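You operate a simulated robot arm through the tools that you are given. There is no shell and no other tool. Be economical: measure what you need, move in short steps, check, and stop when the job is done.

You run a simulated two-armed robot. Do the job below in one go: nothing can be reset, and whatever is moved stays where it is left.

TASK
Clear the hand sieve, brush the fluff off and shelve it.
Fine: the turf tuft goes into the black tub; hold the sieve's handle while brushing; the brown brush goes back; the sieve ends on the pale mark. Set down upright: brown brush. What is to be rubbed or washed off counts as gone when no trace of it is left.

The check looks at the end state, three seconds after you hand in, the way a careful person would. Anything else that was tipped, shoved, dropped, spilled or broken makes it a failure.

THE ROBOT
Two 7-joint arms with fingered hands on one trunk, on a base that drives. Base frame: it is fixed to the floor where the robot stands at the start and does not move with it; the origin is under the middle of the robot, x ahead of it, y to its left, z up; the surface under the hand at the start is at about z = 86. Lengths are in cm, angles in rad, forces in N, time in s.
The left shoulder is at the start at [3.4, 9.2, 116], the right one opposite. With the tool pointing down near the work surface each hand reaches from about 26 to 54 cm from the robot's upright axis, wherever it stands, measured 20 degrees to its own side. Places, roughly: pale mark [80, -20, 90]. Payload 2.1 kg a hand.
Tool frame (each hand has its own): the origin (TCP) lies between the finger pads and is the grasp point; the fingertips stand 2 cm ahead of it; z points along the fingers, y is the line along which they close. The gripper opens to 6.8 cm. The gripper's body begins 2.3 cm behind the TCP. The gripper is a hand of 5 fingers: y runs from the thumb to the fingers, the wrist lies at [-1, -7.9, -13.1] in the tool frame, and closing takes about 1.5 s.
Orientation is told as [roll, pitch, yaw] about the base's x, y, z axes, in that order, counted from this pose: with the fingers straight down and the wrist toward the robot, the tool's x, y and z point along [0, 1, 0], [1, 0, 0] and [0, 0, -1] of the base frame.

THE INTERFACE
- The arms move only by the tool move_arm. It takes "left_targets", "right_targets" or both (then of equal length, played together; a hand with none holds still); each is a list of rows, each a list of 2 entries, a list of its own where there are three numbers: the turn, a rotation vector about the tool's x, y, z in units of 120 degrees (1.0 is 120 degrees), then the shift along the tool's x, y, z in units of 400 mm (1.0 is 400 mm). In form: [[[ax, ay, az], [dx, dy, dz]], ...]. A call has 1 to 8 rows; each row is the pose to reach, as a shift and turn from the pose commanded when the call began, along the tool's axes at that moment. "left_claw" and "right_claw" are, for a hand that has rows, the closure, from 0 (fully open) to 1 (shut), set as the call begins (left out, the last holds). A call with a number of a shift or a turn outside -1 to 1 is refused whole. Rows are played at 5 a second. More than 5 cm and 0.15 rad between two rows, or a gripper value outside its range, and nothing of the call is played. Where a pose cannot be reached the arm comes as near as it can. A force on the tool above 40 N (or 10 N above the force at the start of the call, whichever is more), or a blocked arm, ends the call early, and 0.2 s more pass. The fingers move at their own pace (about 15.3 cm/s each) and stop on an object; they squeeze with about 23 N. The grip force told is the motor's: it shows also when the fingers shut on nothing. Time passes only in rows, and 0.2 s behind the last, so rows that repeat a pose let the fingers close. The reply holds the time, the measured pose of the TCP, the force on the tool along the base axes, the opening and the grip force, in the units named above and with some noise, with the torque about the TCP (base axes, N m) and any sound that the robot's microphone picked up.
- Cameras (640 x 400 px; columns grow to the right, rows downward): "scene" is now at [11.44, -3.22, 133.59]; the picture's right is [-0.29, -0.96, 0.00], its down [-0.46, 0.14, -0.88] and it looks along [0.84, -0.26, -0.48] (base axes); focal length 214 px, centre (320, 200). "left" rides on the left gripper at [-5.4, -5.8, -7.2] in its tool frame; the picture's right is [-0.57, -0.39, 0.73], its down [0.73, -0.64, 0.23] and it looks along [0.38, 0.66, 0.65] (tool axes); focal length 226 px, centre (320, 200). "right" rides on the right gripper at [5.4, -5.8, -7.2] in its tool frame; the picture's right is [-0.57, 0.39, -0.73], its down [-0.73, -0.64, 0.23] and it looks along [-0.38, 0.66, 0.65] (tool axes); focal length 226 px, centre (320, 200). There is no depth. A picture from a camera that has moved, and an enlarged one, comes with that camera's place and axes in the base frame and with its lens. The place of the scene camera against the robot may be out by one fixed shift of up to 1.8 cm in any direction.
- camera(camera): a new picture of that camera. The clock stands still meanwhile.
- move_column(by): slides the trunk up (or, below 0, down) by that many cm; the arms and the scene camera ride with it, the base frame stays. It gives what a move gives, with no picture.
- roll_base(legs): drives the robot by 1 to 6 legs, each [ahead, left, turn to the left] in cm, cm and rad, along the robot's own axes; the way and the turn of a leg run together, so that a leg with both is an arc; at most 150 cm and 3.142 rad a leg. The arms and the cameras ride along, it lands a little off, and it stops where it bumps. It gives what a move gives.
- finger_targets(index, middle, ring, little, thumb_bend, thumb_turn, hand): sets how far each is bent, from 0 (flat) to 1 (curled in); at 0.3 the hand is open as for a grip, at 0.7 the pads meet at the TCP. One left out holds its place. A second passes; each finger stops where it meets its share of the squeeze, and holds until it gets a number again. A gripper value or a shape takes the hand back. It gives what a move gives, with no picture; readings hold the bend of each and the force on index, middle, ring, little, thumb and palm. thumb_turn goes from beside the hand (0) to across from the fingers (1), as for a grip.
- set_grasp(shape, hand): the hand has 5 fingers and takes this shape, open, in about a second: jaw (thumb against the fingers, like two jaws); tri (thumb and two fingers); tip (a fingertip pinch); poke (one finger out to press); point (the index stretched); flat (the hand flat); cup (the hand cupped); fist (a fist). The gripper value then closes the fingers along that shape, each until it touches; the sizes above hold for jaw. It gives what a move gives, with no picture.
- turn_head(pan, tilt): turns the head with the scene camera to pan (to the left, within 1.501 rad either way) and tilt (down, from -0.506 to 1.204), counted from straight ahead of the robot. It gives what a move gives.
- inspect(camera, box): a new picture of the part [left, top, right, bottom] of that camera's present view, enlarged. The clock stands still meanwhile.
- finish_job(): hands the job in; it is judged then, once.

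Work in short steps. Places have to be worked out from the pictures, the camera data and where the tool is seen: move nearer, look again, correct. Check each grasp and each placing, and mend what went wrong. You have 120 turns and 108 pictures in all, those below and enlarged ones among them. Open the grippers and draw the arms clear of the work before you hand the job in, unless the task says otherwise.

The tools are called after ">>>" by a JSON object that holds its "api" and its "payload". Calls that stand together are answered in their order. move_arm: Moves the arms, as the interface text tells. Its arguments: {"type":"object","properties":{"left_targets":{"type":"array"},"left_claw":{"type":"number"},"right_targets":{"type":"array"},"right_claw":{"type":"number"}},"required":[]} The other tools are called the same way: move_column (by) slides the trunk up or down; set_grasp (shape, hand) gives the hand a shape; finger_targets (index, middle, ring, little, thumb_bend, thumb_turn, hand) moves the fingers one by one; roll_base (legs) drives the base; turn_head (pan, tilt) turns the head that bears the scene camera; camera (camera) takes a picture; inspect (camera, box) takes an enlarged picture of a part of a camera's view; finish_job () hands the job in.

At the start:

```text
time_s: 0.0
left_tool_pos: [37.64, 2.17, 126.42]
left_orientation: [-0.002, 0.0, 0.0]
left_ft_force: [0.8, 0.5, -0.3]
left_torque: [0.01, -0.02, 0.0]
left_grip_width: 6.74
left_grip_force: 0.0
left_shape: jaw
left_bend: [0.3, 0.3, 0.3, 0.3, 0.3, 0.98]
left_finger forces: [0.1, 0.0, 0.1, 0.0, 0.1, 0.0]
right_tool_pos: [32.62, -24.22, 125.58]
right_orientation: [0.001, 0.0, 0.002]
right_ft_force: [-0.7, 0.4, 0.9]
right_torque: [0.04, 0.0, 0.04]
right_grip_width: 6.75
right_grip_force: 0.0
right_shape: jaw
right_bend: [0.3, 0.3, 0.3, 0.3, 0.3, 0.98]
right_finger forces: [0.1, 0.0, 0.1, 0.0, 0.0, 0.0]
trunk travel left (down, up): [-40.0, 50.4]
robot x, y, heading: [0.07, -0.07, 0.003]
head pan, tilt: [-0.295, 0.496]
```

scene: 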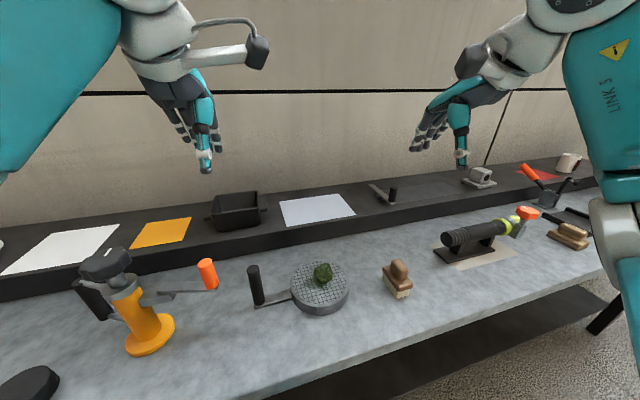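
right: 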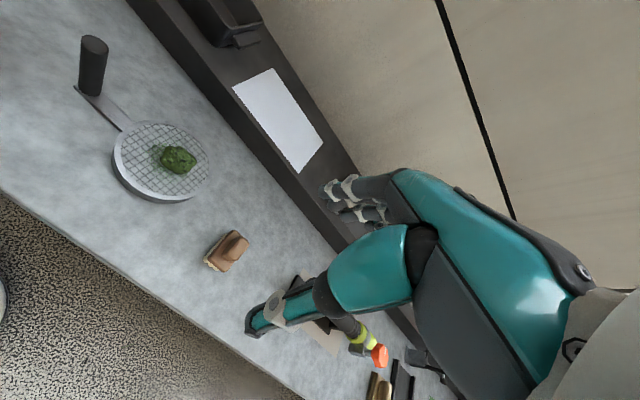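
left: 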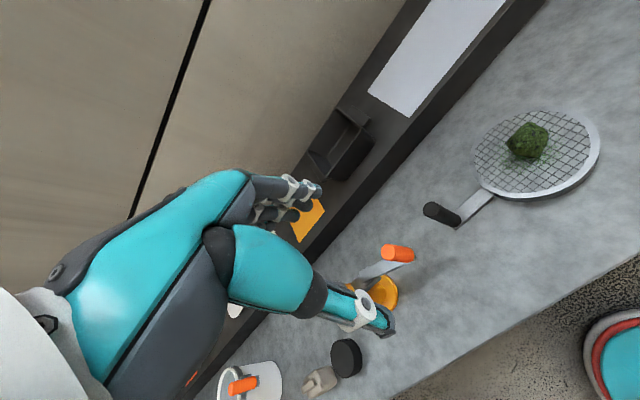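

I'll look closer at the sieve, the brushes and the shelf first.

>>> {"api": "inspect", "payload": {"camera": "scene", "box": [230, 230, 430, 355]}}

>>> {"api": "inspect", "payload": {"camera": "scene", "box": [360, 140, 640, 315]}}

>>> {"api": "inspect", "payload": {"camera": "right", "box": [50, 20, 290, 290]}}

```text
3.20 times, centred on (330, 292) of scene
camera zoom: at [11.44, -3.22, 133.59], right [-0.29, -0.96, 0.0], down [-0.46, 0.14, -0.88], along [0.84, -0.26, -0.48], focal length 686 px, centre (288, -96)
```

zoom: 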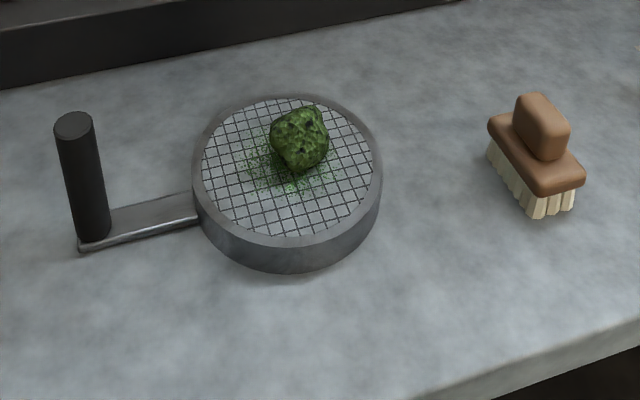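

```text
2.29 times, centred on (500, 228) of scene
camera zoom: at [11.44, -3.22, 133.59], right [-0.29, -0.96, 0.0], down [-0.46, 0.14, -0.88], along [0.84, -0.26, -0.48], focal length 490 px, centre (-91, 137)
```

zoom: 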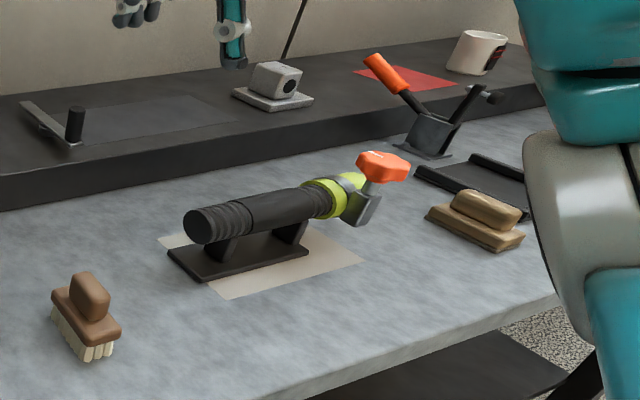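

```text
1.48 times, centred on (170, 155) of right
camera zoom: at [26.82, -18.72, 132.93], right [0.39, -0.57, 0.73], down [-0.64, -0.73, -0.23], along [0.66, -0.38, -0.65], focal length 335 px, centre (542, 267)
```

zoom: 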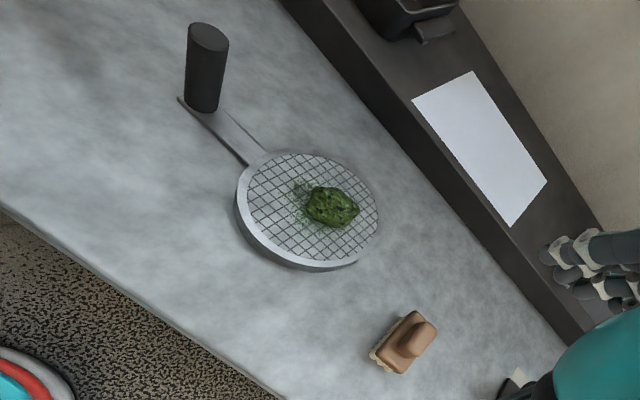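

The sieve is at about [46,-14], its upright handle at about [47,1], and the brush at about [44,-35]. The shelf at x≈80 is out of reach, so I'll look down to see how far the base can drive under the table.

>>> {"api": "turn_head", "payload": {"pan": 0, "tilt": 1.2}}

>>> {"api": "camera", "payload": {"camera": "scene"}}

>>> {"api": "turn_head", "payload": {"pan": 0.9, "tilt": 0.7}}

>>> {"api": "camera", "payload": {"camera": "scene"}}

```text
time_s: 1.1
left_tool_pos: [37.76, 2.31, 126.41]
left_orientation: [0.0, 0.001, -0.001]
left_ft_force: [-0.5, 0.1, -0.1]
left_torque: [0.03, 0.01, 0.02]
left_grip_width: 6.75
left_grip_force: 0.1
left_shape: jaw
left_bend: [0.3, 0.3, 0.3, 0.3, 0.3, 0.98]
left_finger forces: [0.0, 0.1, 0.0, 0.0, 0.1, 0.1]
right_tool_pos: [32.67, -24.25, 125.66]
right_orientation: [0.0, 0.001, 0.002]
right_ft_force: [0.4, 0.3, 0.4]
right_torque: [0.0, 0.03, -0.03]
right_grip_width: 6.78
right_grip_force: 0.1
right_shape: jaw
right_bend: [0.3, 0.3, 0.3, 0.3, 0.3, 0.98]
right_finger forces: [0.0, 0.0, 0.0, 0.0, 0.1, 0.0]
trunk travel left (down, up): [-40.0, 50.4]
robot x, y, heading: [0.28, -0.15, -0.0]
head pan, tilt: [0.0, 1.201]
```

```text
101 pictures are left
camera scene: at [8.33, -0.57, 128.2], right [0.0, -1.0, 0.0], down [-0.93, 0.0, -0.36], along [0.36, 0.0, -0.93], focal length 214 px, centre (320, 200)
```

scene: 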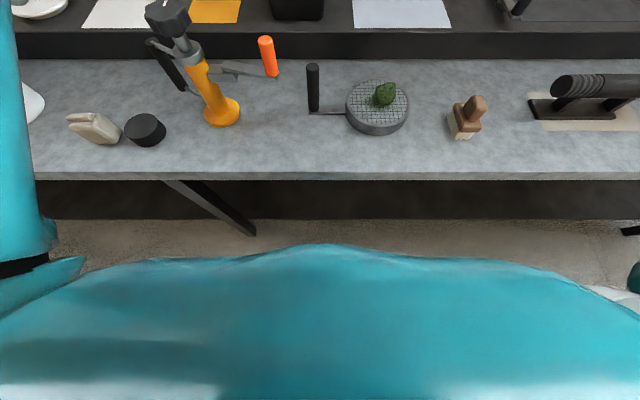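

```text
time_s: 2.3
left_tool_pos: [37.76, 2.12, 126.37]
left_orientation: [-0.001, 0.002, -0.002]
left_ft_force: [-0.4, 0.0, -0.2]
left_torque: [0.0, 0.02, -0.02]
left_grip_width: 6.75
left_grip_force: 0.1
left_shape: jaw
left_bend: [0.3, 0.3, 0.3, 0.3, 0.3, 0.98]
left_finger forces: [0.0, 0.1, 0.0, 0.0, 0.1, 0.0]
right_tool_pos: [32.72, -24.21, 125.82]
right_orientation: [0.001, 0.0, -0.001]
right_ft_force: [0.3, -0.6, -0.2]
right_torque: [0.02, 0.0, -0.02]
right_grip_width: 6.77
right_grip_force: 0.1
right_shape: jaw
right_bend: [0.3, 0.3, 0.3, 0.3, 0.3, 0.98]
right_finger forces: [0.0, 0.0, 0.1, 0.1, 0.1, 0.0]
trunk travel left (down, up): [-40.0, 50.4]
robot x, y, heading: [-0.07, -0.37, -0.0]
head pan, tilt: [0.901, 0.7]
```

```text
100 pictures are left
camera scene: at [8.01, 6.08, 131.79], right [0.78, -0.62, 0.0], down [-0.4, -0.5, -0.76], along [0.48, 0.6, -0.64], focal length 214 px, centre (320, 200)
```

scene: 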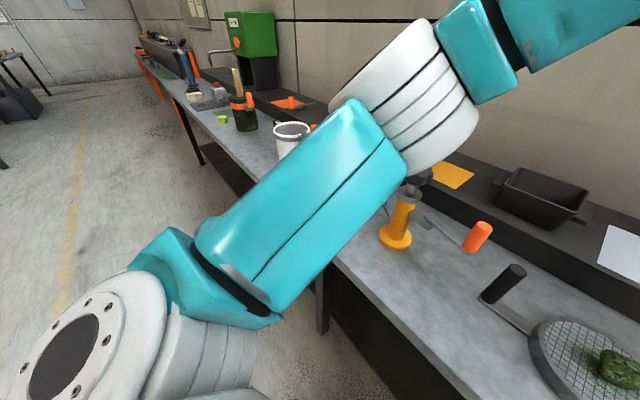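

The space under the table front is open. I'll drive 10 cm ahead with the arms still high, then look at the tub and mark again.

>>> {"api": "roll_base", "payload": {"legs": [[10, 0, 0]]}}

>>> {"api": "turn_head", "payload": {"pan": 0, "tilt": 1.2}}

>>> {"api": "camera", "payload": {"camera": "scene"}}

>>> {"api": "turn_head", "payload": {"pan": 0, "tilt": 0.65}}

>>> {"api": "camera", "payload": {"camera": "scene"}}

```text
time_s: 3.4
left_tool_pos: [47.57, 2.39, 126.46]
left_orientation: [-0.001, 0.001, 0.003]
left_ft_force: [-0.2, -0.7, 0.2]
left_torque: [0.04, 0.01, 0.01]
left_grip_width: 6.78
left_grip_force: 0.0
left_shape: jaw
left_bend: [0.3, 0.3, 0.3, 0.3, 0.3, 0.98]
left_finger forces: [0.0, 0.0, 0.0, 0.0, 0.0, 0.1]
right_tool_pos: [42.56, -24.1, 125.71]
right_orientation: [0.001, 0.0, 0.003]
right_ft_force: [1.1, 0.5, 0.4]
right_torque: [0.0, 0.02, -0.02]
right_grip_width: 6.74
right_grip_force: 0.1
right_shape: jaw
right_bend: [0.3, 0.3, 0.3, 0.3, 0.3, 0.98]
right_finger forces: [0.0, 0.0, 0.1, 0.1, 0.1, 0.1]
trunk travel left (down, up): [-40.0, 50.4]
robot x, y, heading: [10.01, 0.13, 0.003]
head pan, tilt: [0.901, 0.7]
```

```text
time_s: 4.6
left_tool_pos: [47.55, 2.32, 126.37]
left_orientation: [-0.001, 0.0, 0.002]
left_ft_force: [-0.1, -0.5, -0.2]
left_torque: [0.01, -0.02, 0.01]
left_grip_width: 6.76
left_grip_force: 0.1
left_shape: jaw
left_bend: [0.3, 0.3, 0.3, 0.3, 0.3, 0.98]
left_finger forces: [0.0, 0.0, 0.0, 0.0, 0.0, 0.1]
right_tool_pos: [42.5, -24.05, 125.74]
right_orientation: [0.0, 0.001, 0.002]
right_ft_force: [-0.3, 0.2, -0.4]
right_torque: [0.02, -0.03, 0.0]
right_grip_width: 6.76
right_grip_force: 0.0
right_shape: jaw
right_bend: [0.3, 0.3, 0.3, 0.3, 0.3, 0.98]
right_finger forces: [0.0, 0.0, 0.0, 0.1, 0.0, 0.1]
trunk travel left (down, up): [-40.0, 50.4]
robot x, y, heading: [9.84, 0.17, -0.0]
head pan, tilt: [0.0, 1.201]
```

```text
99 pictures are left
camera scene: at [18.13, -0.52, 128.19], right [0.0, -1.0, 0.0], down [-0.93, 0.0, -0.36], along [0.36, 0.0, -0.93], focal length 214 px, centre (320, 200)
```

scene: 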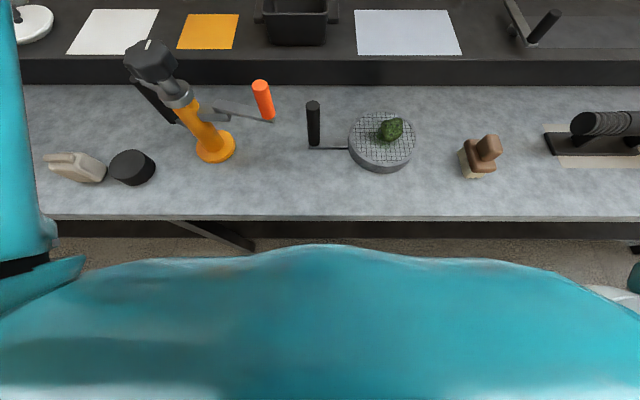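

```text
time_s: 5.6
left_tool_pos: [47.66, 2.34, 126.46]
left_orientation: [0.0, 0.001, 0.003]
left_ft_force: [0.0, -0.4, -0.1]
left_torque: [0.02, -0.01, 0.03]
left_grip_width: 6.77
left_grip_force: 0.1
left_shape: jaw
left_bend: [0.3, 0.3, 0.3, 0.3, 0.3, 0.98]
left_finger forces: [0.0, 0.0, 0.0, 0.0, 0.1, 0.1]
right_tool_pos: [42.51, -24.15, 125.72]
right_orientation: [0.0, 0.0, 0.003]
right_ft_force: [1.1, -0.1, 0.4]
right_torque: [0.03, -0.01, 0.01]
right_grip_width: 6.75
right_grip_force: 0.1
right_shape: jaw
right_bend: [0.3, 0.3, 0.3, 0.3, 0.3, 0.98]
right_finger forces: [0.0, 0.0, 0.0, 0.1, 0.0, 0.1]
trunk travel left (down, up): [-40.0, 50.4]
robot x, y, heading: [9.66, 0.37, 0.001]
head pan, tilt: [0.0, 0.649]
```

```text
98 pictures are left
camera scene: at [21.21, -0.52, 132.22], right [0.0, -1.0, 0.0], down [-0.61, 0.0, -0.8], along [0.8, 0.0, -0.61], focal length 214 px, centre (320, 200)
```

scene: 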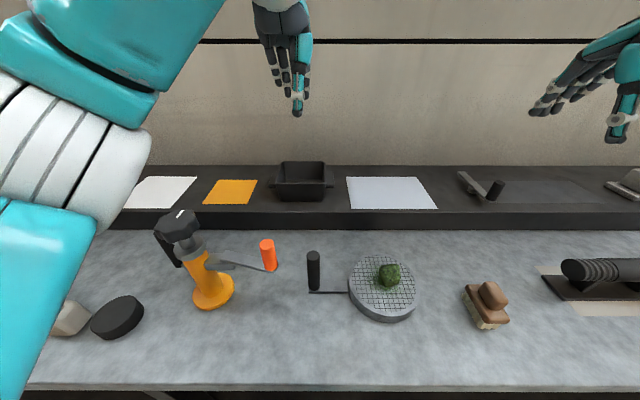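

No bump. The tub is at about [84,5], its rim z≈96, and the mark spans about x 72–90, y −9 to −36. I'll go a bit further in to see how close the base can get.

>>> {"api": "roll_base", "payload": {"legs": [[8, 0, 0]]}}

>>> {"api": "turn_head", "payload": {"pan": 0, "tilt": 1.2}}

>>> {"api": "camera", "payload": {"camera": "scene"}}

```text
time_s: 6.7
left_tool_pos: [55.87, 2.5, 126.45]
left_orientation: [0.0, 0.003, 0.003]
left_ft_force: [-0.5, -0.3, -0.3]
left_torque: [0.01, 0.0, 0.02]
left_grip_width: 6.8
left_grip_force: 0.0
left_shape: jaw
left_bend: [0.3, 0.3, 0.3, 0.3, 0.3, 0.98]
left_finger forces: [0.1, 0.0, 0.0, 0.0, 0.1, 0.0]
right_tool_pos: [50.75, -24.01, 125.66]
right_orientation: [0.0, -0.001, 0.003]
right_ft_force: [-0.4, -0.9, 0.4]
right_torque: [-0.01, 0.01, -0.01]
right_grip_width: 6.78
right_grip_force: 0.1
right_shape: jaw
right_bend: [0.3, 0.3, 0.3, 0.3, 0.3, 0.98]
right_finger forces: [0.0, 0.0, 0.0, 0.2, 0.1, 0.1]
trunk travel left (down, up): [-40.0, 50.4]
robot x, y, heading: [18.1, 0.0, 0.002]
head pan, tilt: [0.0, 0.649]
```

```text
time_s: 7.6
left_tool_pos: [55.82, 2.47, 126.36]
left_orientation: [0.0, 0.0, 0.003]
left_ft_force: [-0.1, 0.5, 0.1]
left_torque: [-0.02, 0.01, -0.01]
left_grip_width: 6.78
left_grip_force: 0.1
left_shape: jaw
left_bend: [0.3, 0.3, 0.3, 0.3, 0.3, 0.98]
left_finger forces: [0.0, 0.0, 0.1, 0.0, 0.0, 0.0]
right_tool_pos: [50.77, -24.01, 125.72]
right_orientation: [-0.001, 0.0, 0.004]
right_ft_force: [0.5, 0.0, 0.5]
right_torque: [-0.03, 0.0, 0.02]
right_grip_width: 6.77
right_grip_force: 0.0
right_shape: jaw
right_bend: [0.3, 0.3, 0.3, 0.3, 0.3, 0.98]
right_finger forces: [0.0, 0.1, 0.1, 0.0, 0.0, 0.0]
trunk travel left (down, up): [-40.0, 50.4]
robot x, y, heading: [18.06, -0.27, 0.002]
head pan, tilt: [0.0, 1.201]
```

```text
97 pictures are left
camera scene: at [26.35, -0.5, 128.2], right [0.0, -1.0, 0.0], down [-0.93, 0.0, -0.36], along [0.36, 0.0, -0.93], focal length 214 px, centre (320, 200)
```

scene: 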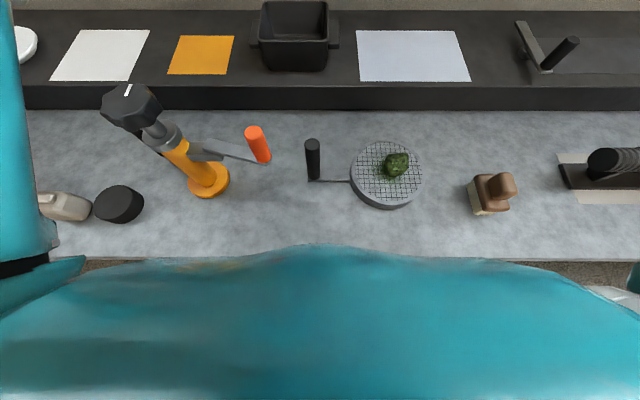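

Still free at x=18. I'll test 6 cm more, which the shelf will need.

>>> {"api": "roll_base", "payload": {"legs": [[6, 0, 0]]}}

```text
time_s: 8.8
left_tool_pos: [61.89, 2.44, 126.4]
left_orientation: [0.001, 0.001, 0.003]
left_ft_force: [0.1, 0.0, -0.7]
left_torque: [0.01, -0.03, -0.04]
left_grip_width: 6.77
left_grip_force: 0.2
left_shape: jaw
left_bend: [0.3, 0.3, 0.3, 0.3, 0.3, 0.98]
left_finger forces: [0.0, 0.0, 0.0, 0.0, 0.0, 0.1]
right_tool_pos: [56.75, -23.98, 125.62]
right_orientation: [0.0, 0.001, 0.005]
right_ft_force: [-0.6, -0.3, 0.2]
right_torque: [-0.03, -0.01, -0.02]
right_grip_width: 6.75
right_grip_force: 0.1
right_shape: jaw
right_bend: [0.3, 0.3, 0.3, 0.3, 0.3, 0.98]
right_finger forces: [0.1, 0.0, 0.0, 0.0, 0.0, 0.0]
trunk travel left (down, up): [-40.0, 50.4]
robot x, y, heading: [24.53, 0.01, 0.006]
head pan, tilt: [0.0, 1.201]
stopped in leg 1: the robot was blocked; the commanded pose is now the measured one
```

The limit is x≈24.5, which is enough for the shelf with a tilted hand. I'll back off to x≈13 to work, with the tuft at about [48.4,-15.3].

>>> {"api": "roll_base", "payload": {"legs": [[-11.5, 0, 0]]}}

>>> {"api": "set_grasp", "payload": {"hand": "right", "shape": "tri"}}

>>> {"api": "camera", "payload": {"camera": "right"}}

```text
time_s: 10.0
left_tool_pos: [50.28, 2.46, 126.43]
left_orientation: [-0.001, 0.001, 0.004]
left_ft_force: [-0.3, -0.4, 0.0]
left_torque: [0.02, -0.05, 0.01]
left_grip_width: 6.76
left_grip_force: 0.2
left_shape: jaw
left_bend: [0.3, 0.3, 0.3, 0.3, 0.3, 0.98]
left_finger forces: [0.0, 0.0, 0.1, 0.1, 0.0, 0.0]
right_tool_pos: [45.34, -24.03, 125.8]
right_orientation: [0.0, 0.0, 0.006]
right_ft_force: [0.3, 0.5, -0.2]
right_torque: [-0.01, -0.04, 0.0]
right_grip_width: 6.81
right_grip_force: 0.1
right_shape: jaw
right_bend: [0.3, 0.3, 0.3, 0.3, 0.3, 0.98]
right_finger forces: [0.0, 0.0, 0.0, 0.1, 0.0, 0.0]
trunk travel left (down, up): [-40.0, 50.4]
robot x, y, heading: [12.74, 0.27, 0.002]
head pan, tilt: [0.0, 1.201]
```

```text
time_s: 10.9
left_tool_pos: [50.21, 2.41, 126.43]
left_orientation: [0.001, 0.001, 0.006]
left_ft_force: [0.8, 0.6, 0.1]
left_torque: [-0.01, 0.02, -0.02]
left_grip_width: 6.77
left_grip_force: 0.0
left_shape: jaw
left_bend: [0.3, 0.3, 0.3, 0.3, 0.3, 0.98]
left_finger forces: [0.0, 0.0, 0.0, 0.0, 0.0, 0.1]
right_tool_pos: [45.27, -24.02, 125.71]
right_orientation: [0.001, -0.001, 0.007]
right_ft_force: [-0.9, 0.7, -0.3]
right_torque: [-0.04, 0.0, -0.01]
right_grip_width: 6.78
right_grip_force: 0.0
right_shape: tri
right_bend: [0.3, 0.3, 0.99, 0.99, 0.3, 0.98]
right_finger forces: [0.0, 0.0, 0.1, 0.0, 0.0, 0.0]
trunk travel left (down, up): [-40.0, 50.4]
robot x, y, heading: [12.55, -0.07, 0.007]
head pan, tilt: [0.0, 1.201]
```

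```text
96 pictures are left
camera right: at [39.44, -18.58, 132.92], right [0.39, -0.56, 0.73], down [-0.64, -0.74, -0.23], along [0.67, -0.37, -0.65], focal length 226 px, centre (320, 200)
```

right: 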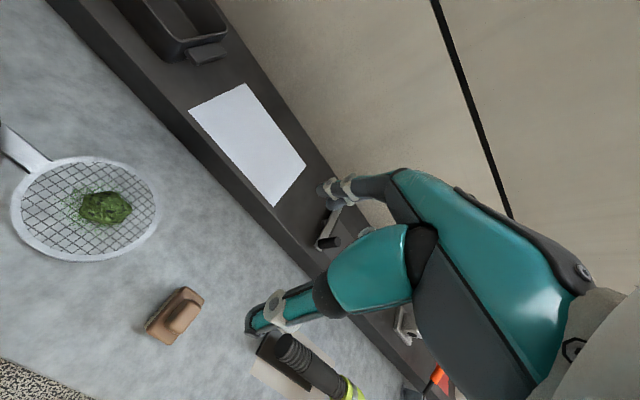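

The hand camera puts the tuft at about [47.9,-14.4], the sieve at [46.7,-13.1] and the brush at [42.9,-32.2]. I'll move the right hand above the tuft.

>>> {"api": "move_arm", "payload": {"right_targets": [[[0, 0, 0], [0.04, 0.011, 0.1]], [[0, 0, 0], [0.08, 0.022, 0.2]], [[0, 0, 0], [0.12, 0.033, 0.3]], [[0, 0, 0], [0.16, 0.044, 0.4]], [[0, 0, 0], [0.2, 0.055, 0.5]], [[0, 0, 0], [0.24, 0.065, 0.6]], [[0, 0, 0], [0.24, 0.065, 0.6425]]], "right_claw": 0}}

>>> {"api": "camera", "payload": {"camera": "right"}}

>>> {"api": "camera", "payload": {"camera": "scene"}}

```text
time_s: 12.5
left_tool_pos: [50.28, 2.36, 126.3]
left_orientation: [-0.001, 0.002, 0.005]
left_ft_force: [0.1, 1.2, -0.4]
left_torque: [-0.03, 0.0, 0.01]
left_grip_width: 6.78
left_grip_force: 0.1
left_shape: jaw
left_bend: [0.3, 0.3, 0.3, 0.3, 0.3, 0.98]
left_finger forces: [0.0, 0.0, 0.0, 0.1, 0.0, 0.1]
right_tool_pos: [47.77, -14.48, 100.19]
right_orientation: [0.0, 0.0, 0.005]
right_ft_force: [0.1, 0.6, 0.7]
right_torque: [-0.03, 0.01, -0.02]
right_grip_width: 6.75
right_grip_force: 0.1
right_shape: tri
right_bend: [0.3, 0.3, 0.99, 0.99, 0.3, 0.98]
right_finger forces: [0.1, 0.0, 0.1, 0.0, 0.0, 0.1]
trunk travel left (down, up): [-40.0, 50.4]
robot x, y, heading: [12.42, 0.28, 0.008]
head pan, tilt: [0.0, 1.201]
```

```text
95 pictures are left
camera right: at [42.01, -9.07, 107.41], right [0.39, -0.56, 0.73], down [-0.64, -0.74, -0.23], along [0.67, -0.37, -0.65], focal length 226 px, centre (320, 200)
```

right: 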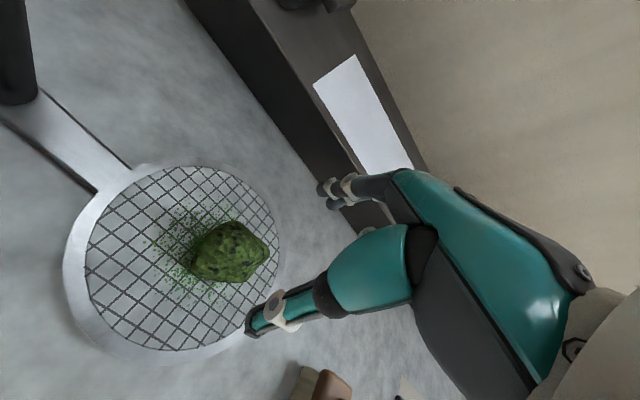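

```text
94 pictures are left
camera scene: at [20.84, -0.52, 128.19], right [0.0, -1.0, 0.0], down [-0.93, 0.0, -0.36], along [0.36, 0.0, -0.93], focal length 214 px, centre (320, 200)
```

scene: 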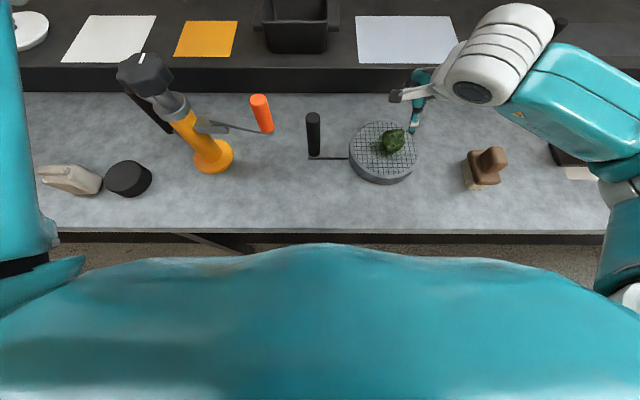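

The tuft is at about [48.3,-14.3], between the thumb and fingers. I'll lower 8 cm with a small x correction, leaving the tips just above the mesh.

>>> {"api": "move_arm", "payload": {"right_targets": [[[0, 0, 0], [0.003, 0.012, 0.08]], [[0, 0, 0], [0.003, 0.012, 0.15]], [[0, 0, 0], [0.003, 0.012, 0.19]], [[0, 0, 0], [0.003, 0.012, 0.21]]]}}

>>> {"api": "camera", "payload": {"camera": "right"}}

>>> {"api": "inspect", "payload": {"camera": "scene", "box": [330, 60, 490, 200]}}

```text
time_s: 13.6
left_tool_pos: [50.08, 2.35, 126.39]
left_orientation: [0.001, 0.001, 0.002]
left_ft_force: [0.4, -0.1, 0.1]
left_torque: [0.01, -0.01, 0.02]
left_grip_width: 6.78
left_grip_force: 0.2
left_shape: jaw
left_bend: [0.3, 0.3, 0.3, 0.3, 0.3, 0.98]
left_finger forces: [0.1, 0.0, 0.1, 0.1, 0.0, 0.0]
right_tool_pos: [48.65, -14.4, 92.26]
right_orientation: [0.0, -0.019, 0.003]
right_ft_force: [0.3, -1.5, 18.4]
right_torque: [-0.34, -0.11, -0.01]
right_grip_width: 6.82
right_grip_force: 0.1
right_shape: tri
right_bend: [0.3, 0.3, 1.0, 0.99, 0.29, 0.98]
right_finger forces: [0.1, 0.0, 18.5, 0.1, 0.7, 0.1]
trunk travel left (down, up): [-40.0, 50.4]
robot x, y, heading: [12.33, 0.2, 0.004]
head pan, tilt: [0.0, 1.201]
stopped in row 4 (right hand): the force on the tool passed its limit at 44 N (the readings are from after the stop); the commanded pose is now the measured one
```

```text
93 pictures are left
camera right: at [42.57, -8.96, 99.36], right [0.37, -0.56, 0.74], down [-0.63, -0.73, -0.24], along [0.68, -0.38, -0.63], focal length 226 px, centre (320, 200)
```

right: 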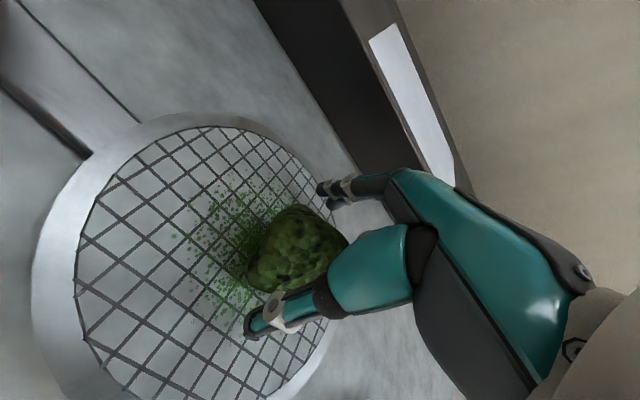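

```text
2.86 times, centred on (410, 130) of scene
camera zoom: at [20.77, -0.5, 128.21], right [0.0, -1.0, 0.0], down [-0.93, 0.0, -0.36], along [0.36, 0.0, -0.93], focal length 613 px, centre (63, 400)
```

zoom: 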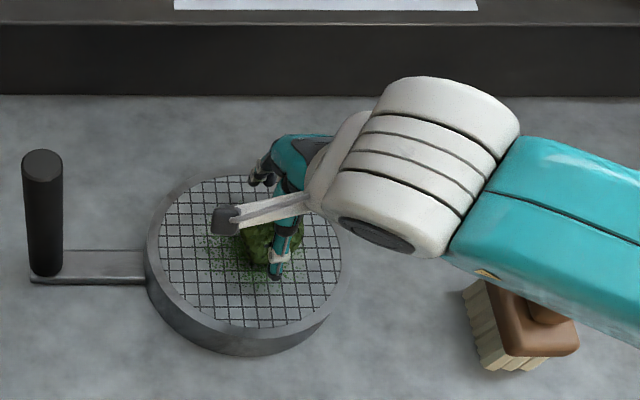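

The curled ring finger pressed on the tuft. I'll lift a bit and use the jaw shape with all fingers open.

>>> {"api": "move_arm", "payload": {"right_targets": [[[0, 0, 0], [0, 0, -0.06]], [[0, 0, 0], [0, -0.006, -0.1]]]}}

>>> {"api": "set_grasp", "payload": {"hand": "right", "shape": "jaw"}}

>>> {"api": "camera", "payload": {"camera": "right"}}

```text
time_s: 14.2
left_tool_pos: [50.28, 2.5, 126.43]
left_orientation: [0.001, 0.002, 0.006]
left_ft_force: [0.3, 0.0, 0.4]
left_torque: [-0.02, -0.03, -0.02]
left_grip_width: 6.76
left_grip_force: 0.1
left_shape: jaw
left_bend: [0.3, 0.3, 0.3, 0.3, 0.3, 0.98]
left_finger forces: [0.0, 0.0, 0.1, 0.0, 0.0, 0.1]
right_tool_pos: [48.3, -14.39, 96.11]
right_orientation: [0.001, -0.011, 0.004]
right_ft_force: [-0.6, 0.1, 0.2]
right_torque: [0.01, 0.01, -0.02]
right_grip_width: 6.8
right_grip_force: 0.1
right_shape: tri
right_bend: [0.3, 0.3, 0.99, 0.99, 0.3, 0.98]
right_finger forces: [0.1, 0.0, 0.1, 0.0, 0.0, 0.0]
trunk travel left (down, up): [-40.0, 50.4]
robot x, y, heading: [12.52, 0.12, 0.004]
head pan, tilt: [0.0, 1.201]
```

```text
time_s: 15.1
left_tool_pos: [50.33, 2.52, 126.37]
left_orientation: [0.001, 0.001, 0.005]
left_ft_force: [-0.5, 0.5, -0.4]
left_torque: [0.01, -0.01, 0.0]
left_grip_width: 6.77
left_grip_force: 0.0
left_shape: jaw
left_bend: [0.3, 0.3, 0.3, 0.3, 0.3, 0.98]
left_finger forces: [0.0, 0.0, 0.0, 0.0, 0.0, 0.1]
right_tool_pos: [48.26, -14.35, 95.96]
right_orientation: [0.001, -0.014, 0.003]
right_ft_force: [-0.1, 0.4, 0.1]
right_torque: [0.01, 0.0, 0.01]
right_grip_width: 6.8
right_grip_force: 0.0
right_shape: jaw
right_bend: [0.3, 0.3, 0.3, 0.3, 0.3, 0.98]
right_finger forces: [0.0, 0.1, 0.1, 0.0, 0.0, 0.1]
trunk travel left (down, up): [-40.0, 50.4]
robot x, y, heading: [12.5, -0.09, 0.007]
head pan, tilt: [0.0, 1.201]
```

```text
91 pictures are left
camera right: at [42.33, -8.93, 103.16], right [0.38, -0.56, 0.73], down [-0.63, -0.73, -0.24], along [0.67, -0.38, -0.64], focal length 226 px, centre (320, 200)
```

right: 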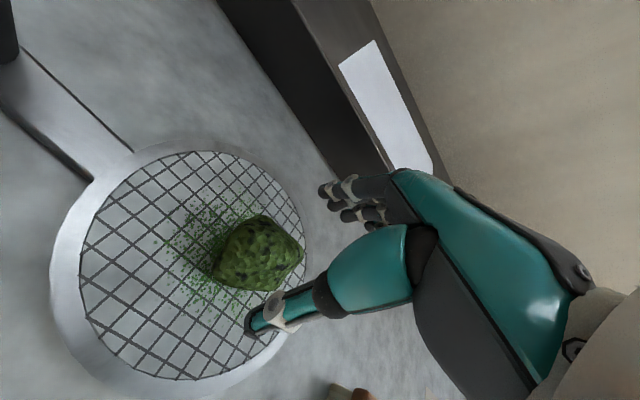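

The tuft is still centred at about [48.0,-14.35]. I'll lower in small steps to TCP z≈91.5.

>>> {"api": "move_arm", "payload": {"right_targets": [[[0, 0, 0], [0, -0.005, 0.05]], [[0, 0, 0], [0, -0.005, 0.08]], [[0, 0, 0], [0, -0.005, 0.1]], [[0, 0, 0], [0, -0.005, 0.11]]], "right_claw": 0}}

```text
time_s: 16.1
left_tool_pos: [50.26, 2.45, 126.29]
left_orientation: [0.0, 0.001, 0.006]
left_ft_force: [0.2, 0.6, 1.0]
left_torque: [0.0, -0.01, -0.01]
left_grip_width: 6.78
left_grip_force: 0.0
left_shape: jaw
left_bend: [0.3, 0.3, 0.3, 0.3, 0.3, 0.98]
left_finger forces: [0.0, 0.0, 0.0, 0.1, 0.0, 0.1]
right_tool_pos: [47.99, -14.48, 91.6]
right_orientation: [0.001, -0.014, 0.003]
right_ft_force: [-0.4, -0.1, 0.8]
right_torque: [0.02, 0.02, -0.03]
right_grip_width: 6.8
right_grip_force: 0.1
right_shape: jaw
right_bend: [0.3, 0.3, 0.3, 0.3, 0.3, 0.98]
right_finger forces: [0.0, 0.0, 0.0, 0.0, 0.1, 0.0]
trunk travel left (down, up): [-40.0, 50.4]
robot x, y, heading: [12.58, -0.02, 0.005]
head pan, tilt: [0.0, 1.201]
```

No contact yet. I'll close on the tuft at this height and look.

>>> {"api": "move_arm", "payload": {"right_targets": [[[0, 0, 0], [0, 0, 0]], [[0, 0, 0], [0, 0, 0]], [[0, 0, 0], [0, 0, 0]], [[0, 0, 0], [0, 0, 0]], [[0, 0, 0], [0, 0, 0]], [[0, 0, 0], [0, 0, 0]], [[0, 0, 0], [0, 0, 0]]], "right_claw": 0.9}}

>>> {"api": "camera", "payload": {"camera": "right"}}

```text
time_s: 17.7
left_tool_pos: [50.33, 2.39, 126.35]
left_orientation: [0.0, 0.001, 0.004]
left_ft_force: [-0.9, -0.1, -0.5]
left_torque: [-0.01, -0.02, -0.01]
left_grip_width: 6.8
left_grip_force: 0.0
left_shape: jaw
left_bend: [0.3, 0.3, 0.3, 0.3, 0.3, 0.98]
left_finger forces: [0.0, 0.0, 0.1, 0.0, 0.1, 0.1]
right_tool_pos: [48.03, -14.41, 91.64]
right_orientation: [-0.002, -0.013, 0.004]
right_ft_force: [0.4, 0.3, 0.3]
right_torque: [0.01, 0.02, -0.03]
right_grip_width: 3.42
right_grip_force: 23.4
right_shape: jaw
right_bend: [0.74, 0.46, 0.54, 0.5, 0.69, 0.99]
right_finger forces: [11.7, 6.7, 2.1, 0.1, 20.5, 0.0]
trunk travel left (down, up): [-40.0, 50.4]
robot x, y, heading: [12.66, -0.12, 0.006]
head pan, tilt: [0.0, 1.201]
```

```text
90 pictures are left
camera right: at [42.1, -8.98, 98.74], right [0.38, -0.56, 0.73], down [-0.63, -0.74, -0.24], along [0.67, -0.38, -0.64], focal length 226 px, centre (320, 200)
```

right: 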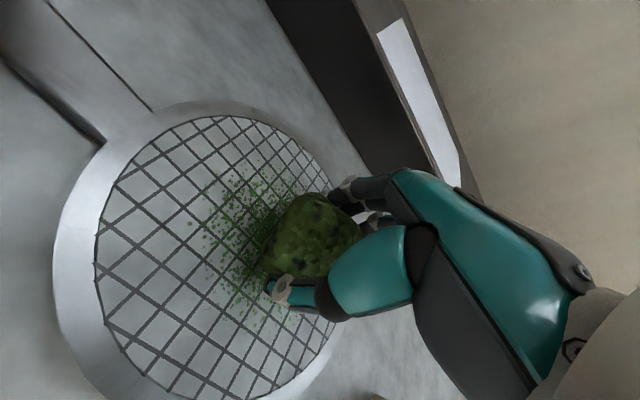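

The tuft is gripped (width 3.4, 23 N). I'll lift it straight up.

>>> {"api": "move_arm", "payload": {"right_targets": [[[0, 0, 0], [0, 0, -0.05]], [[0, 0, 0], [0, 0, -0.15]], [[0, 0, 0], [0, 0, -0.25]], [[0, 0, 0], [0, 0, -0.35]], [[0, 0, 0], [0, 0, -0.45]], [[0, 0, 0], [0, 0, -0.5]]]}}

>>> {"api": "camera", "payload": {"camera": "right"}}

>>> {"api": "camera", "payload": {"camera": "scene"}}

```text
time_s: 19.1
left_tool_pos: [50.19, 2.5, 126.31]
left_orientation: [0.0, 0.002, 0.005]
left_ft_force: [0.2, 0.9, 0.1]
left_torque: [-0.01, -0.02, 0.01]
left_grip_width: 6.77
left_grip_force: 0.0
left_shape: jaw
left_bend: [0.3, 0.3, 0.3, 0.3, 0.3, 0.98]
left_finger forces: [0.0, 0.0, 0.0, 0.0, 0.0, 0.0]
right_tool_pos: [47.79, -14.52, 111.54]
right_orientation: [-0.003, -0.014, 0.004]
right_ft_force: [-0.6, -0.2, 0.0]
right_torque: [0.01, -0.03, 0.0]
right_grip_width: 3.37
right_grip_force: 22.5
right_shape: jaw
right_bend: [0.74, 0.47, 0.54, 0.5, 0.7, 0.99]
right_finger forces: [12.1, 6.1, 1.7, 0.1, 20.3, 0.0]
trunk travel left (down, up): [-40.0, 50.4]
robot x, y, heading: [12.33, 0.42, 0.002]
head pan, tilt: [0.0, 1.201]
```

```text
89 pictures are left
camera right: at [41.97, -9.07, 118.66], right [0.38, -0.56, 0.73], down [-0.63, -0.74, -0.24], along [0.67, -0.38, -0.64], focal length 226 px, centre (320, 200)
```

right: 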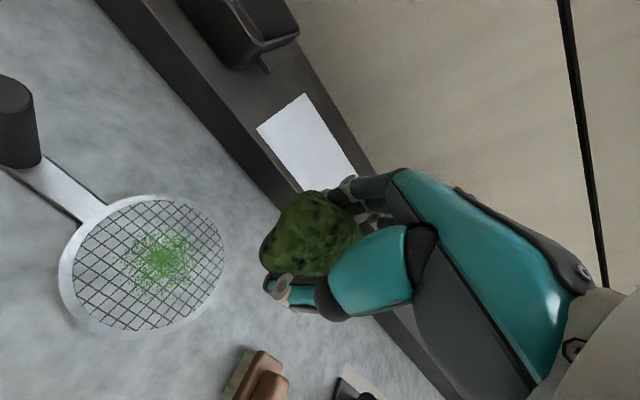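

```text
88 pictures are left
camera scene: at [20.84, -0.52, 128.19], right [0.0, -1.0, 0.0], down [-0.93, 0.0, -0.36], along [0.36, 0.0, -0.93], focal length 214 px, centre (320, 200)
```

scene: 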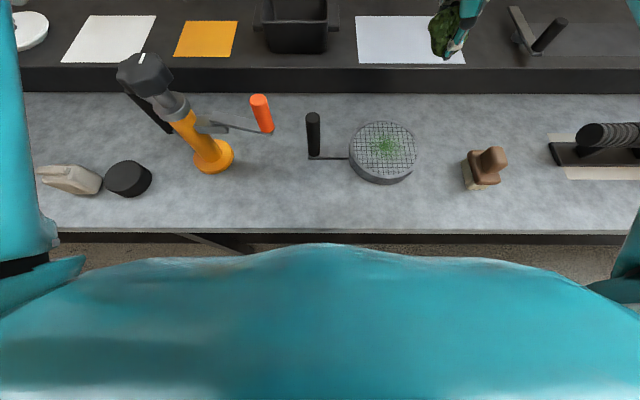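

The tuft is held and the fluff is clearly visible on the mesh. Next I drive ahead and a little left to bring the tub in reach.

>>> {"api": "roll_base", "payload": {"legs": [[0, 6, 0], [10.8, 0, 0]]}}

>>> {"api": "turn_head", "payload": {"pan": 0, "tilt": 0.8}}

>>> {"api": "camera", "payload": {"camera": "scene"}}

>>> {"api": "camera", "payload": {"camera": "right"}}

```text
time_s: 20.8
left_tool_pos: [60.77, 8.56, 126.41]
left_orientation: [-0.001, 0.003, 0.001]
left_ft_force: [-0.4, -0.4, 0.1]
left_torque: [0.03, -0.02, 0.03]
left_grip_width: 6.78
left_grip_force: 0.0
left_shape: jaw
left_bend: [0.3, 0.3, 0.3, 0.3, 0.3, 0.98]
left_finger forces: [0.0, 0.0, 0.0, 0.1, 0.0, 0.0]
right_tool_pos: [58.41, -8.56, 111.55]
right_orientation: [-0.001, -0.014, 0.0]
right_ft_force: [-0.5, 0.1, -0.3]
right_torque: [-0.01, 0.03, 0.01]
right_grip_width: 3.35
right_grip_force: 23.3
right_shape: jaw
right_bend: [0.74, 0.47, 0.54, 0.5, 0.7, 0.99]
right_finger forces: [12.1, 6.2, 1.7, 0.0, 20.4, 0.0]
trunk travel left (down, up): [-40.0, 50.4]
robot x, y, heading: [23.23, 6.17, 0.003]
head pan, tilt: [0.0, 1.201]
```

```text
time_s: 21.7
left_tool_pos: [60.71, 8.4, 126.47]
left_orientation: [-0.001, 0.003, 0.002]
left_ft_force: [-0.4, 0.1, -0.4]
left_torque: [-0.01, 0.0, 0.01]
left_grip_width: 6.78
left_grip_force: 0.0
left_shape: jaw
left_bend: [0.3, 0.3, 0.3, 0.3, 0.3, 0.98]
left_finger forces: [0.0, 0.0, 0.0, 0.1, 0.1, 0.0]
right_tool_pos: [58.34, -8.51, 111.49]
right_orientation: [0.0, -0.015, -0.001]
right_ft_force: [0.0, -0.4, -0.5]
right_torque: [0.0, 0.01, 0.0]
right_grip_width: 3.39
right_grip_force: 23.2
right_shape: jaw
right_bend: [0.74, 0.47, 0.54, 0.5, 0.7, 0.99]
right_finger forces: [12.1, 6.1, 1.7, 0.0, 20.4, 0.0]
trunk travel left (down, up): [-40.0, 50.4]
robot x, y, heading: [22.96, 6.08, 0.003]
head pan, tilt: [0.0, 0.799]
```

```text
87 pictures are left
camera scene: at [33.78, 5.61, 130.96], right [0.0, -1.0, 0.0], down [-0.72, 0.0, -0.7], along [0.7, 0.0, -0.72], focal length 214 px, centre (320, 200)
```

scene: 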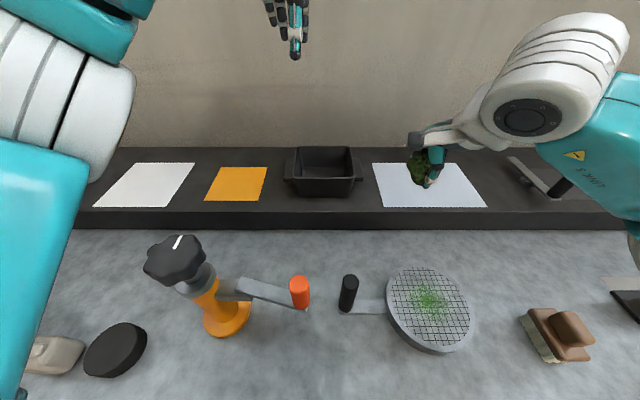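

```text
86 pictures are left
camera right: at [52.42, -2.99, 118.63], right [0.38, -0.57, 0.73], down [-0.64, -0.73, -0.24], along [0.67, -0.38, -0.64], focal length 226 px, centre (320, 200)
```

right: 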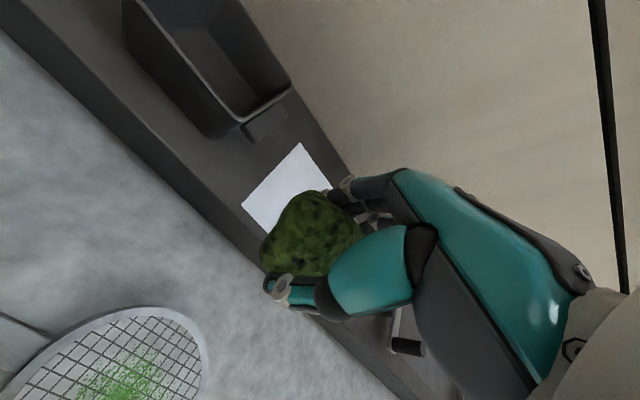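

Both cameras together put the tub's rim at z≈97.5, x 71–85.5, centred at about [78.5,5.3]. I'll move the hand over it with the fingers tilted forward 0.6 rad for reach.

>>> {"api": "move_arm", "payload": {"right_targets": [[[-0.047, 0, 0], [0.057, 0.083, 0.01]], [[-0.095, 0, 0], [0.115, 0.167, 0.02]], [[-0.143, 0, 0], [0.172, 0.25, 0.035]], [[-0.19, 0, 0], [0.23, 0.335, 0.05]], [[-0.24, 0, 0], [0.287, 0.42, 0.065]], [[-0.286, 0, 0], [0.345, 0.5, 0.08]], [[-0.286, 0, 0], [0.345, 0.5, 0.08]]]}}

>>> {"api": "camera", "payload": {"camera": "right"}}

>>> {"api": "camera", "payload": {"camera": "scene"}}

```text
time_s: 23.3
left_tool_pos: [60.89, 8.48, 126.32]
left_orientation: [0.001, 0.0, 0.001]
left_ft_force: [0.1, -0.2, 0.1]
left_torque: [-0.04, 0.02, 0.01]
left_grip_width: 6.78
left_grip_force: 0.0
left_shape: jaw
left_bend: [0.3, 0.3, 0.3, 0.3, 0.3, 0.98]
left_finger forces: [0.1, 0.0, 0.0, 0.0, 0.0, 0.1]
right_tool_pos: [78.62, 5.61, 108.63]
right_orientation: [-0.002, -0.617, 0.003]
right_ft_force: [0.2, 0.0, -0.5]
right_torque: [-0.01, 0.05, -0.04]
right_grip_width: 3.28
right_grip_force: 22.9
right_shape: jaw
right_bend: [0.74, 0.47, 0.55, 0.5, 0.71, 1.0]
right_finger forces: [13.2, 6.0, 0.6, 0.0, 20.2, 0.0]
trunk travel left (down, up): [-40.0, 50.4]
robot x, y, heading: [23.14, 6.12, 0.003]
head pan, tilt: [0.0, 0.799]
```

```text
85 pictures are left
camera right: at [69.69, 11.04, 111.07], right [-0.1, -0.57, 0.82], down [-0.39, -0.73, -0.56], along [0.92, -0.38, -0.14], focal length 226 px, centre (320, 200)
```

right: 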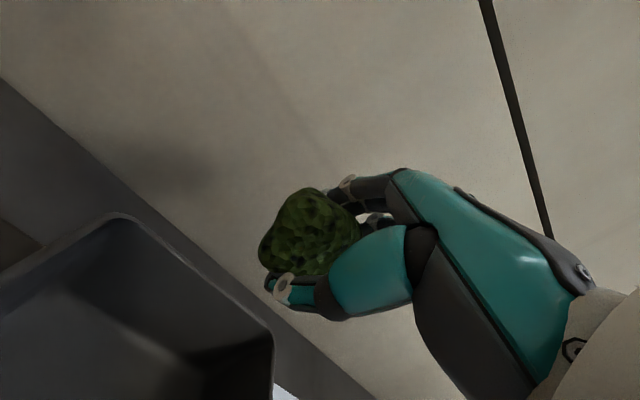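

```text
84 pictures are left
camera scene: at [33.79, 5.63, 130.96], right [0.0, -1.0, 0.0], down [-0.72, 0.0, -0.7], along [0.7, 0.0, -0.72], focal length 214 px, centre (320, 200)
```

scene: 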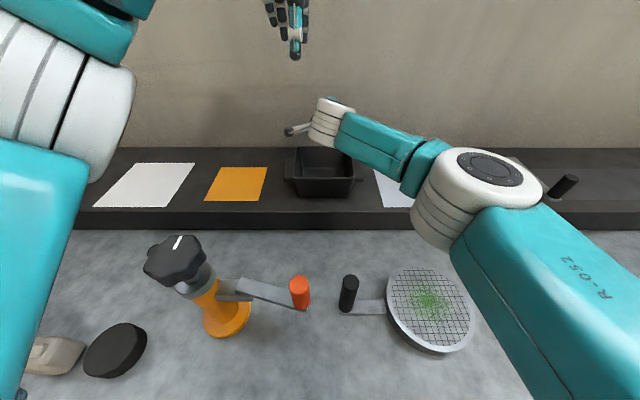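

The tub spans y −3.5 to 12 and x to 84.6, and the hand is inside its footprint. I'll lower 8.5 cm and check.

>>> {"api": "move_arm", "payload": {"right_targets": [[[0, 0, 0], [-0.015, -0.06, 0.085]], [[0, 0, 0], [-0.025, -0.123, 0.173]], [[0, 0, 0], [-0.025, -0.123, 0.173]]]}}

>>> {"api": "camera", "payload": {"camera": "right"}}

```text
time_s: 24.1
left_tool_pos: [60.65, 8.55, 126.31]
left_orientation: [-0.002, 0.001, 0.002]
left_ft_force: [-0.3, 0.2, 0.2]
left_torque: [0.0, 0.0, 0.02]
left_grip_width: 6.78
left_grip_force: 0.2
left_shape: jaw
left_bend: [0.3, 0.3, 0.3, 0.3, 0.3, 0.98]
left_finger forces: [0.1, 0.0, 0.0, 0.0, 0.0, 0.1]
right_tool_pos: [78.59, 4.73, 100.03]
right_orientation: [-0.002, -0.613, 0.0]
right_ft_force: [0.8, 0.4, 0.5]
right_torque: [-0.01, 0.01, 0.0]
right_grip_width: 3.28
right_grip_force: 22.5
right_shape: jaw
right_bend: [0.74, 0.47, 0.55, 0.5, 0.71, 1.0]
right_finger forces: [13.2, 5.9, 0.8, 0.0, 20.0, 0.1]
trunk travel left (down, up): [-40.0, 50.4]
robot x, y, heading: [22.62, 6.1, -0.0]
head pan, tilt: [0.0, 0.799]
```

```text
83 pictures are left
camera right: at [69.64, 10.16, 102.54], right [-0.1, -0.57, 0.82], down [-0.39, -0.73, -0.56], along [0.91, -0.38, -0.15], focal length 226 px, centre (320, 200)
```

right: 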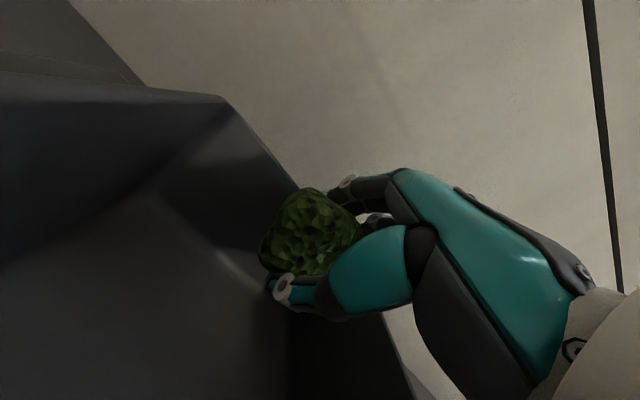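

The tuft is within the tub walls. I'll lower 2 cm more, then open.

>>> {"api": "move_arm", "payload": {"right_targets": [[[0, 0, 0], [0, -0.03, 0.041]], [[0, 0, 0], [0, -0.03, 0.041]]]}}

>>> {"api": "move_arm", "payload": {"right_targets": [[[0, 0, 0], [0, 0, 0]], [[0, 0, 0], [0, 0, 0]], [[0, 0, 0], [0, 0, 0]], [[0, 0, 0], [0, 0, 0]], [[0, 0, 0], [0, 0, 0]]], "right_claw": 0}}

>>> {"api": "camera", "payload": {"camera": "right"}}

```text
time_s: 24.7
left_tool_pos: [60.7, 8.56, 126.36]
left_orientation: [0.0, 0.002, 0.002]
left_ft_force: [0.1, -0.8, 0.8]
left_torque: [0.01, -0.04, 0.01]
left_grip_width: 6.77
left_grip_force: 0.1
left_shape: jaw
left_bend: [0.3, 0.3, 0.3, 0.3, 0.3, 0.98]
left_finger forces: [0.0, 0.1, 0.1, 0.0, 0.0, 0.1]
right_tool_pos: [78.47, 4.59, 98.08]
right_orientation: [0.001, -0.611, 0.001]
right_ft_force: [-0.7, 0.0, -0.6]
right_torque: [-0.02, 0.05, 0.01]
right_grip_width: 3.27
right_grip_force: 22.6
right_shape: jaw
right_bend: [0.74, 0.47, 0.55, 0.5, 0.71, 1.0]
right_finger forces: [13.3, 5.9, 0.6, 0.1, 20.1, 0.0]
trunk travel left (down, up): [-40.0, 50.4]
robot x, y, heading: [22.87, 6.25, -0.001]
head pan, tilt: [0.0, 0.799]
```

```text
time_s: 25.9
left_tool_pos: [60.81, 8.43, 126.35]
left_orientation: [0.001, 0.002, 0.002]
left_ft_force: [0.1, 0.3, -0.4]
left_torque: [0.02, 0.01, 0.0]
left_grip_width: 6.81
left_grip_force: 0.0
left_shape: jaw
left_bend: [0.3, 0.3, 0.3, 0.3, 0.3, 0.98]
left_finger forces: [0.0, 0.0, 0.1, 0.1, 0.1, 0.0]
right_tool_pos: [78.48, 4.4, 98.13]
right_orientation: [0.0, -0.613, 0.002]
right_ft_force: [-1.2, 1.6, -0.2]
right_torque: [0.01, 0.01, 0.03]
right_grip_width: 6.71
right_grip_force: 0.0
right_shape: jaw
right_bend: [0.31, 0.31, 0.3, 0.3, 0.3, 0.98]
right_finger forces: [0.5, 0.3, 0.0, 0.0, 0.0, 0.1]
trunk travel left (down, up): [-40.0, 50.4]
robot x, y, heading: [23.12, 6.48, -0.001]
head pan, tilt: [0.0, 0.799]
```

```text
82 pictures are left
camera right: at [69.56, 10.01, 100.61], right [-0.1, -0.57, 0.82], down [-0.39, -0.73, -0.56], along [0.91, -0.38, -0.15], focal length 226 px, centre (320, 200)
```

right: 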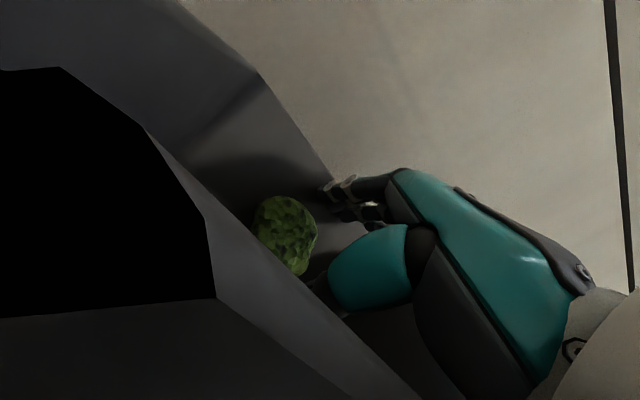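

The tuft dropped inside the tub. I'll raise the hand straight up and check.

>>> {"api": "move_arm", "payload": {"right_targets": [[[0, 0, 0], [0, 0.03, -0.043]], [[0, 0, 0], [0, 0.09, -0.128]], [[0, 0, 0], [0, 0.15, -0.214]], [[0, 0, 0], [0, 0.2, -0.286]]]}}

>>> {"api": "camera", "payload": {"camera": "right"}}

>>> {"api": "inspect", "payload": {"camera": "scene", "box": [250, 100, 400, 240]}}

```text
time_s: 26.9
left_tool_pos: [60.68, 8.51, 126.42]
left_orientation: [0.001, 0.003, 0.002]
left_ft_force: [0.0, 0.8, 0.2]
left_torque: [-0.03, -0.02, 0.03]
left_grip_width: 6.77
left_grip_force: 0.1
left_shape: jaw
left_bend: [0.3, 0.3, 0.3, 0.3, 0.3, 0.98]
left_finger forces: [0.1, 0.0, 0.0, 0.0, 0.0, 0.0]
right_tool_pos: [78.45, 4.27, 112.11]
right_orientation: [0.0, -0.611, 0.003]
right_ft_force: [-1.0, -0.2, -0.3]
right_torque: [-0.01, -0.02, 0.01]
right_grip_width: 6.76
right_grip_force: 0.1
right_shape: jaw
right_bend: [0.3, 0.3, 0.3, 0.3, 0.3, 0.98]
right_finger forces: [0.1, 0.0, 0.0, 0.0, 0.0, 0.0]
trunk travel left (down, up): [-40.0, 50.4]
robot x, y, heading: [22.88, 6.38, 0.003]
head pan, tilt: [0.0, 0.799]
```

```text
81 pictures are left
camera right: at [69.59, 9.79, 114.64], right [-0.1, -0.57, 0.82], down [-0.39, -0.73, -0.56], along [0.91, -0.38, -0.15], focal length 226 px, centre (320, 200)
```

right: 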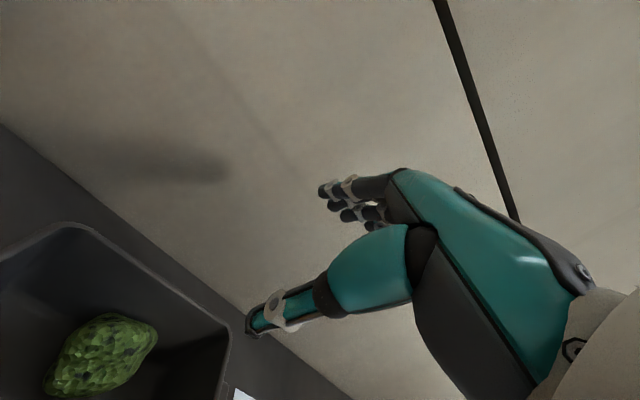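

```text
2.86 times, centred on (325, 170) of scene
camera zoom: at [33.78, 5.63, 130.96], right [0.0, -1.0, 0.0], down [-0.72, 0.0, -0.7], along [0.7, 0.0, -0.72], focal length 613 px, centre (306, 286)
```

zoom: 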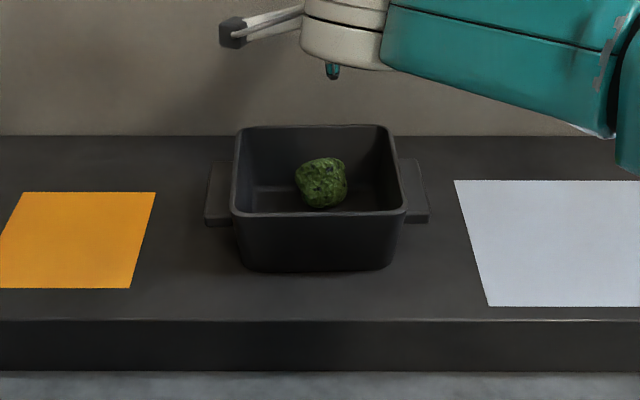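

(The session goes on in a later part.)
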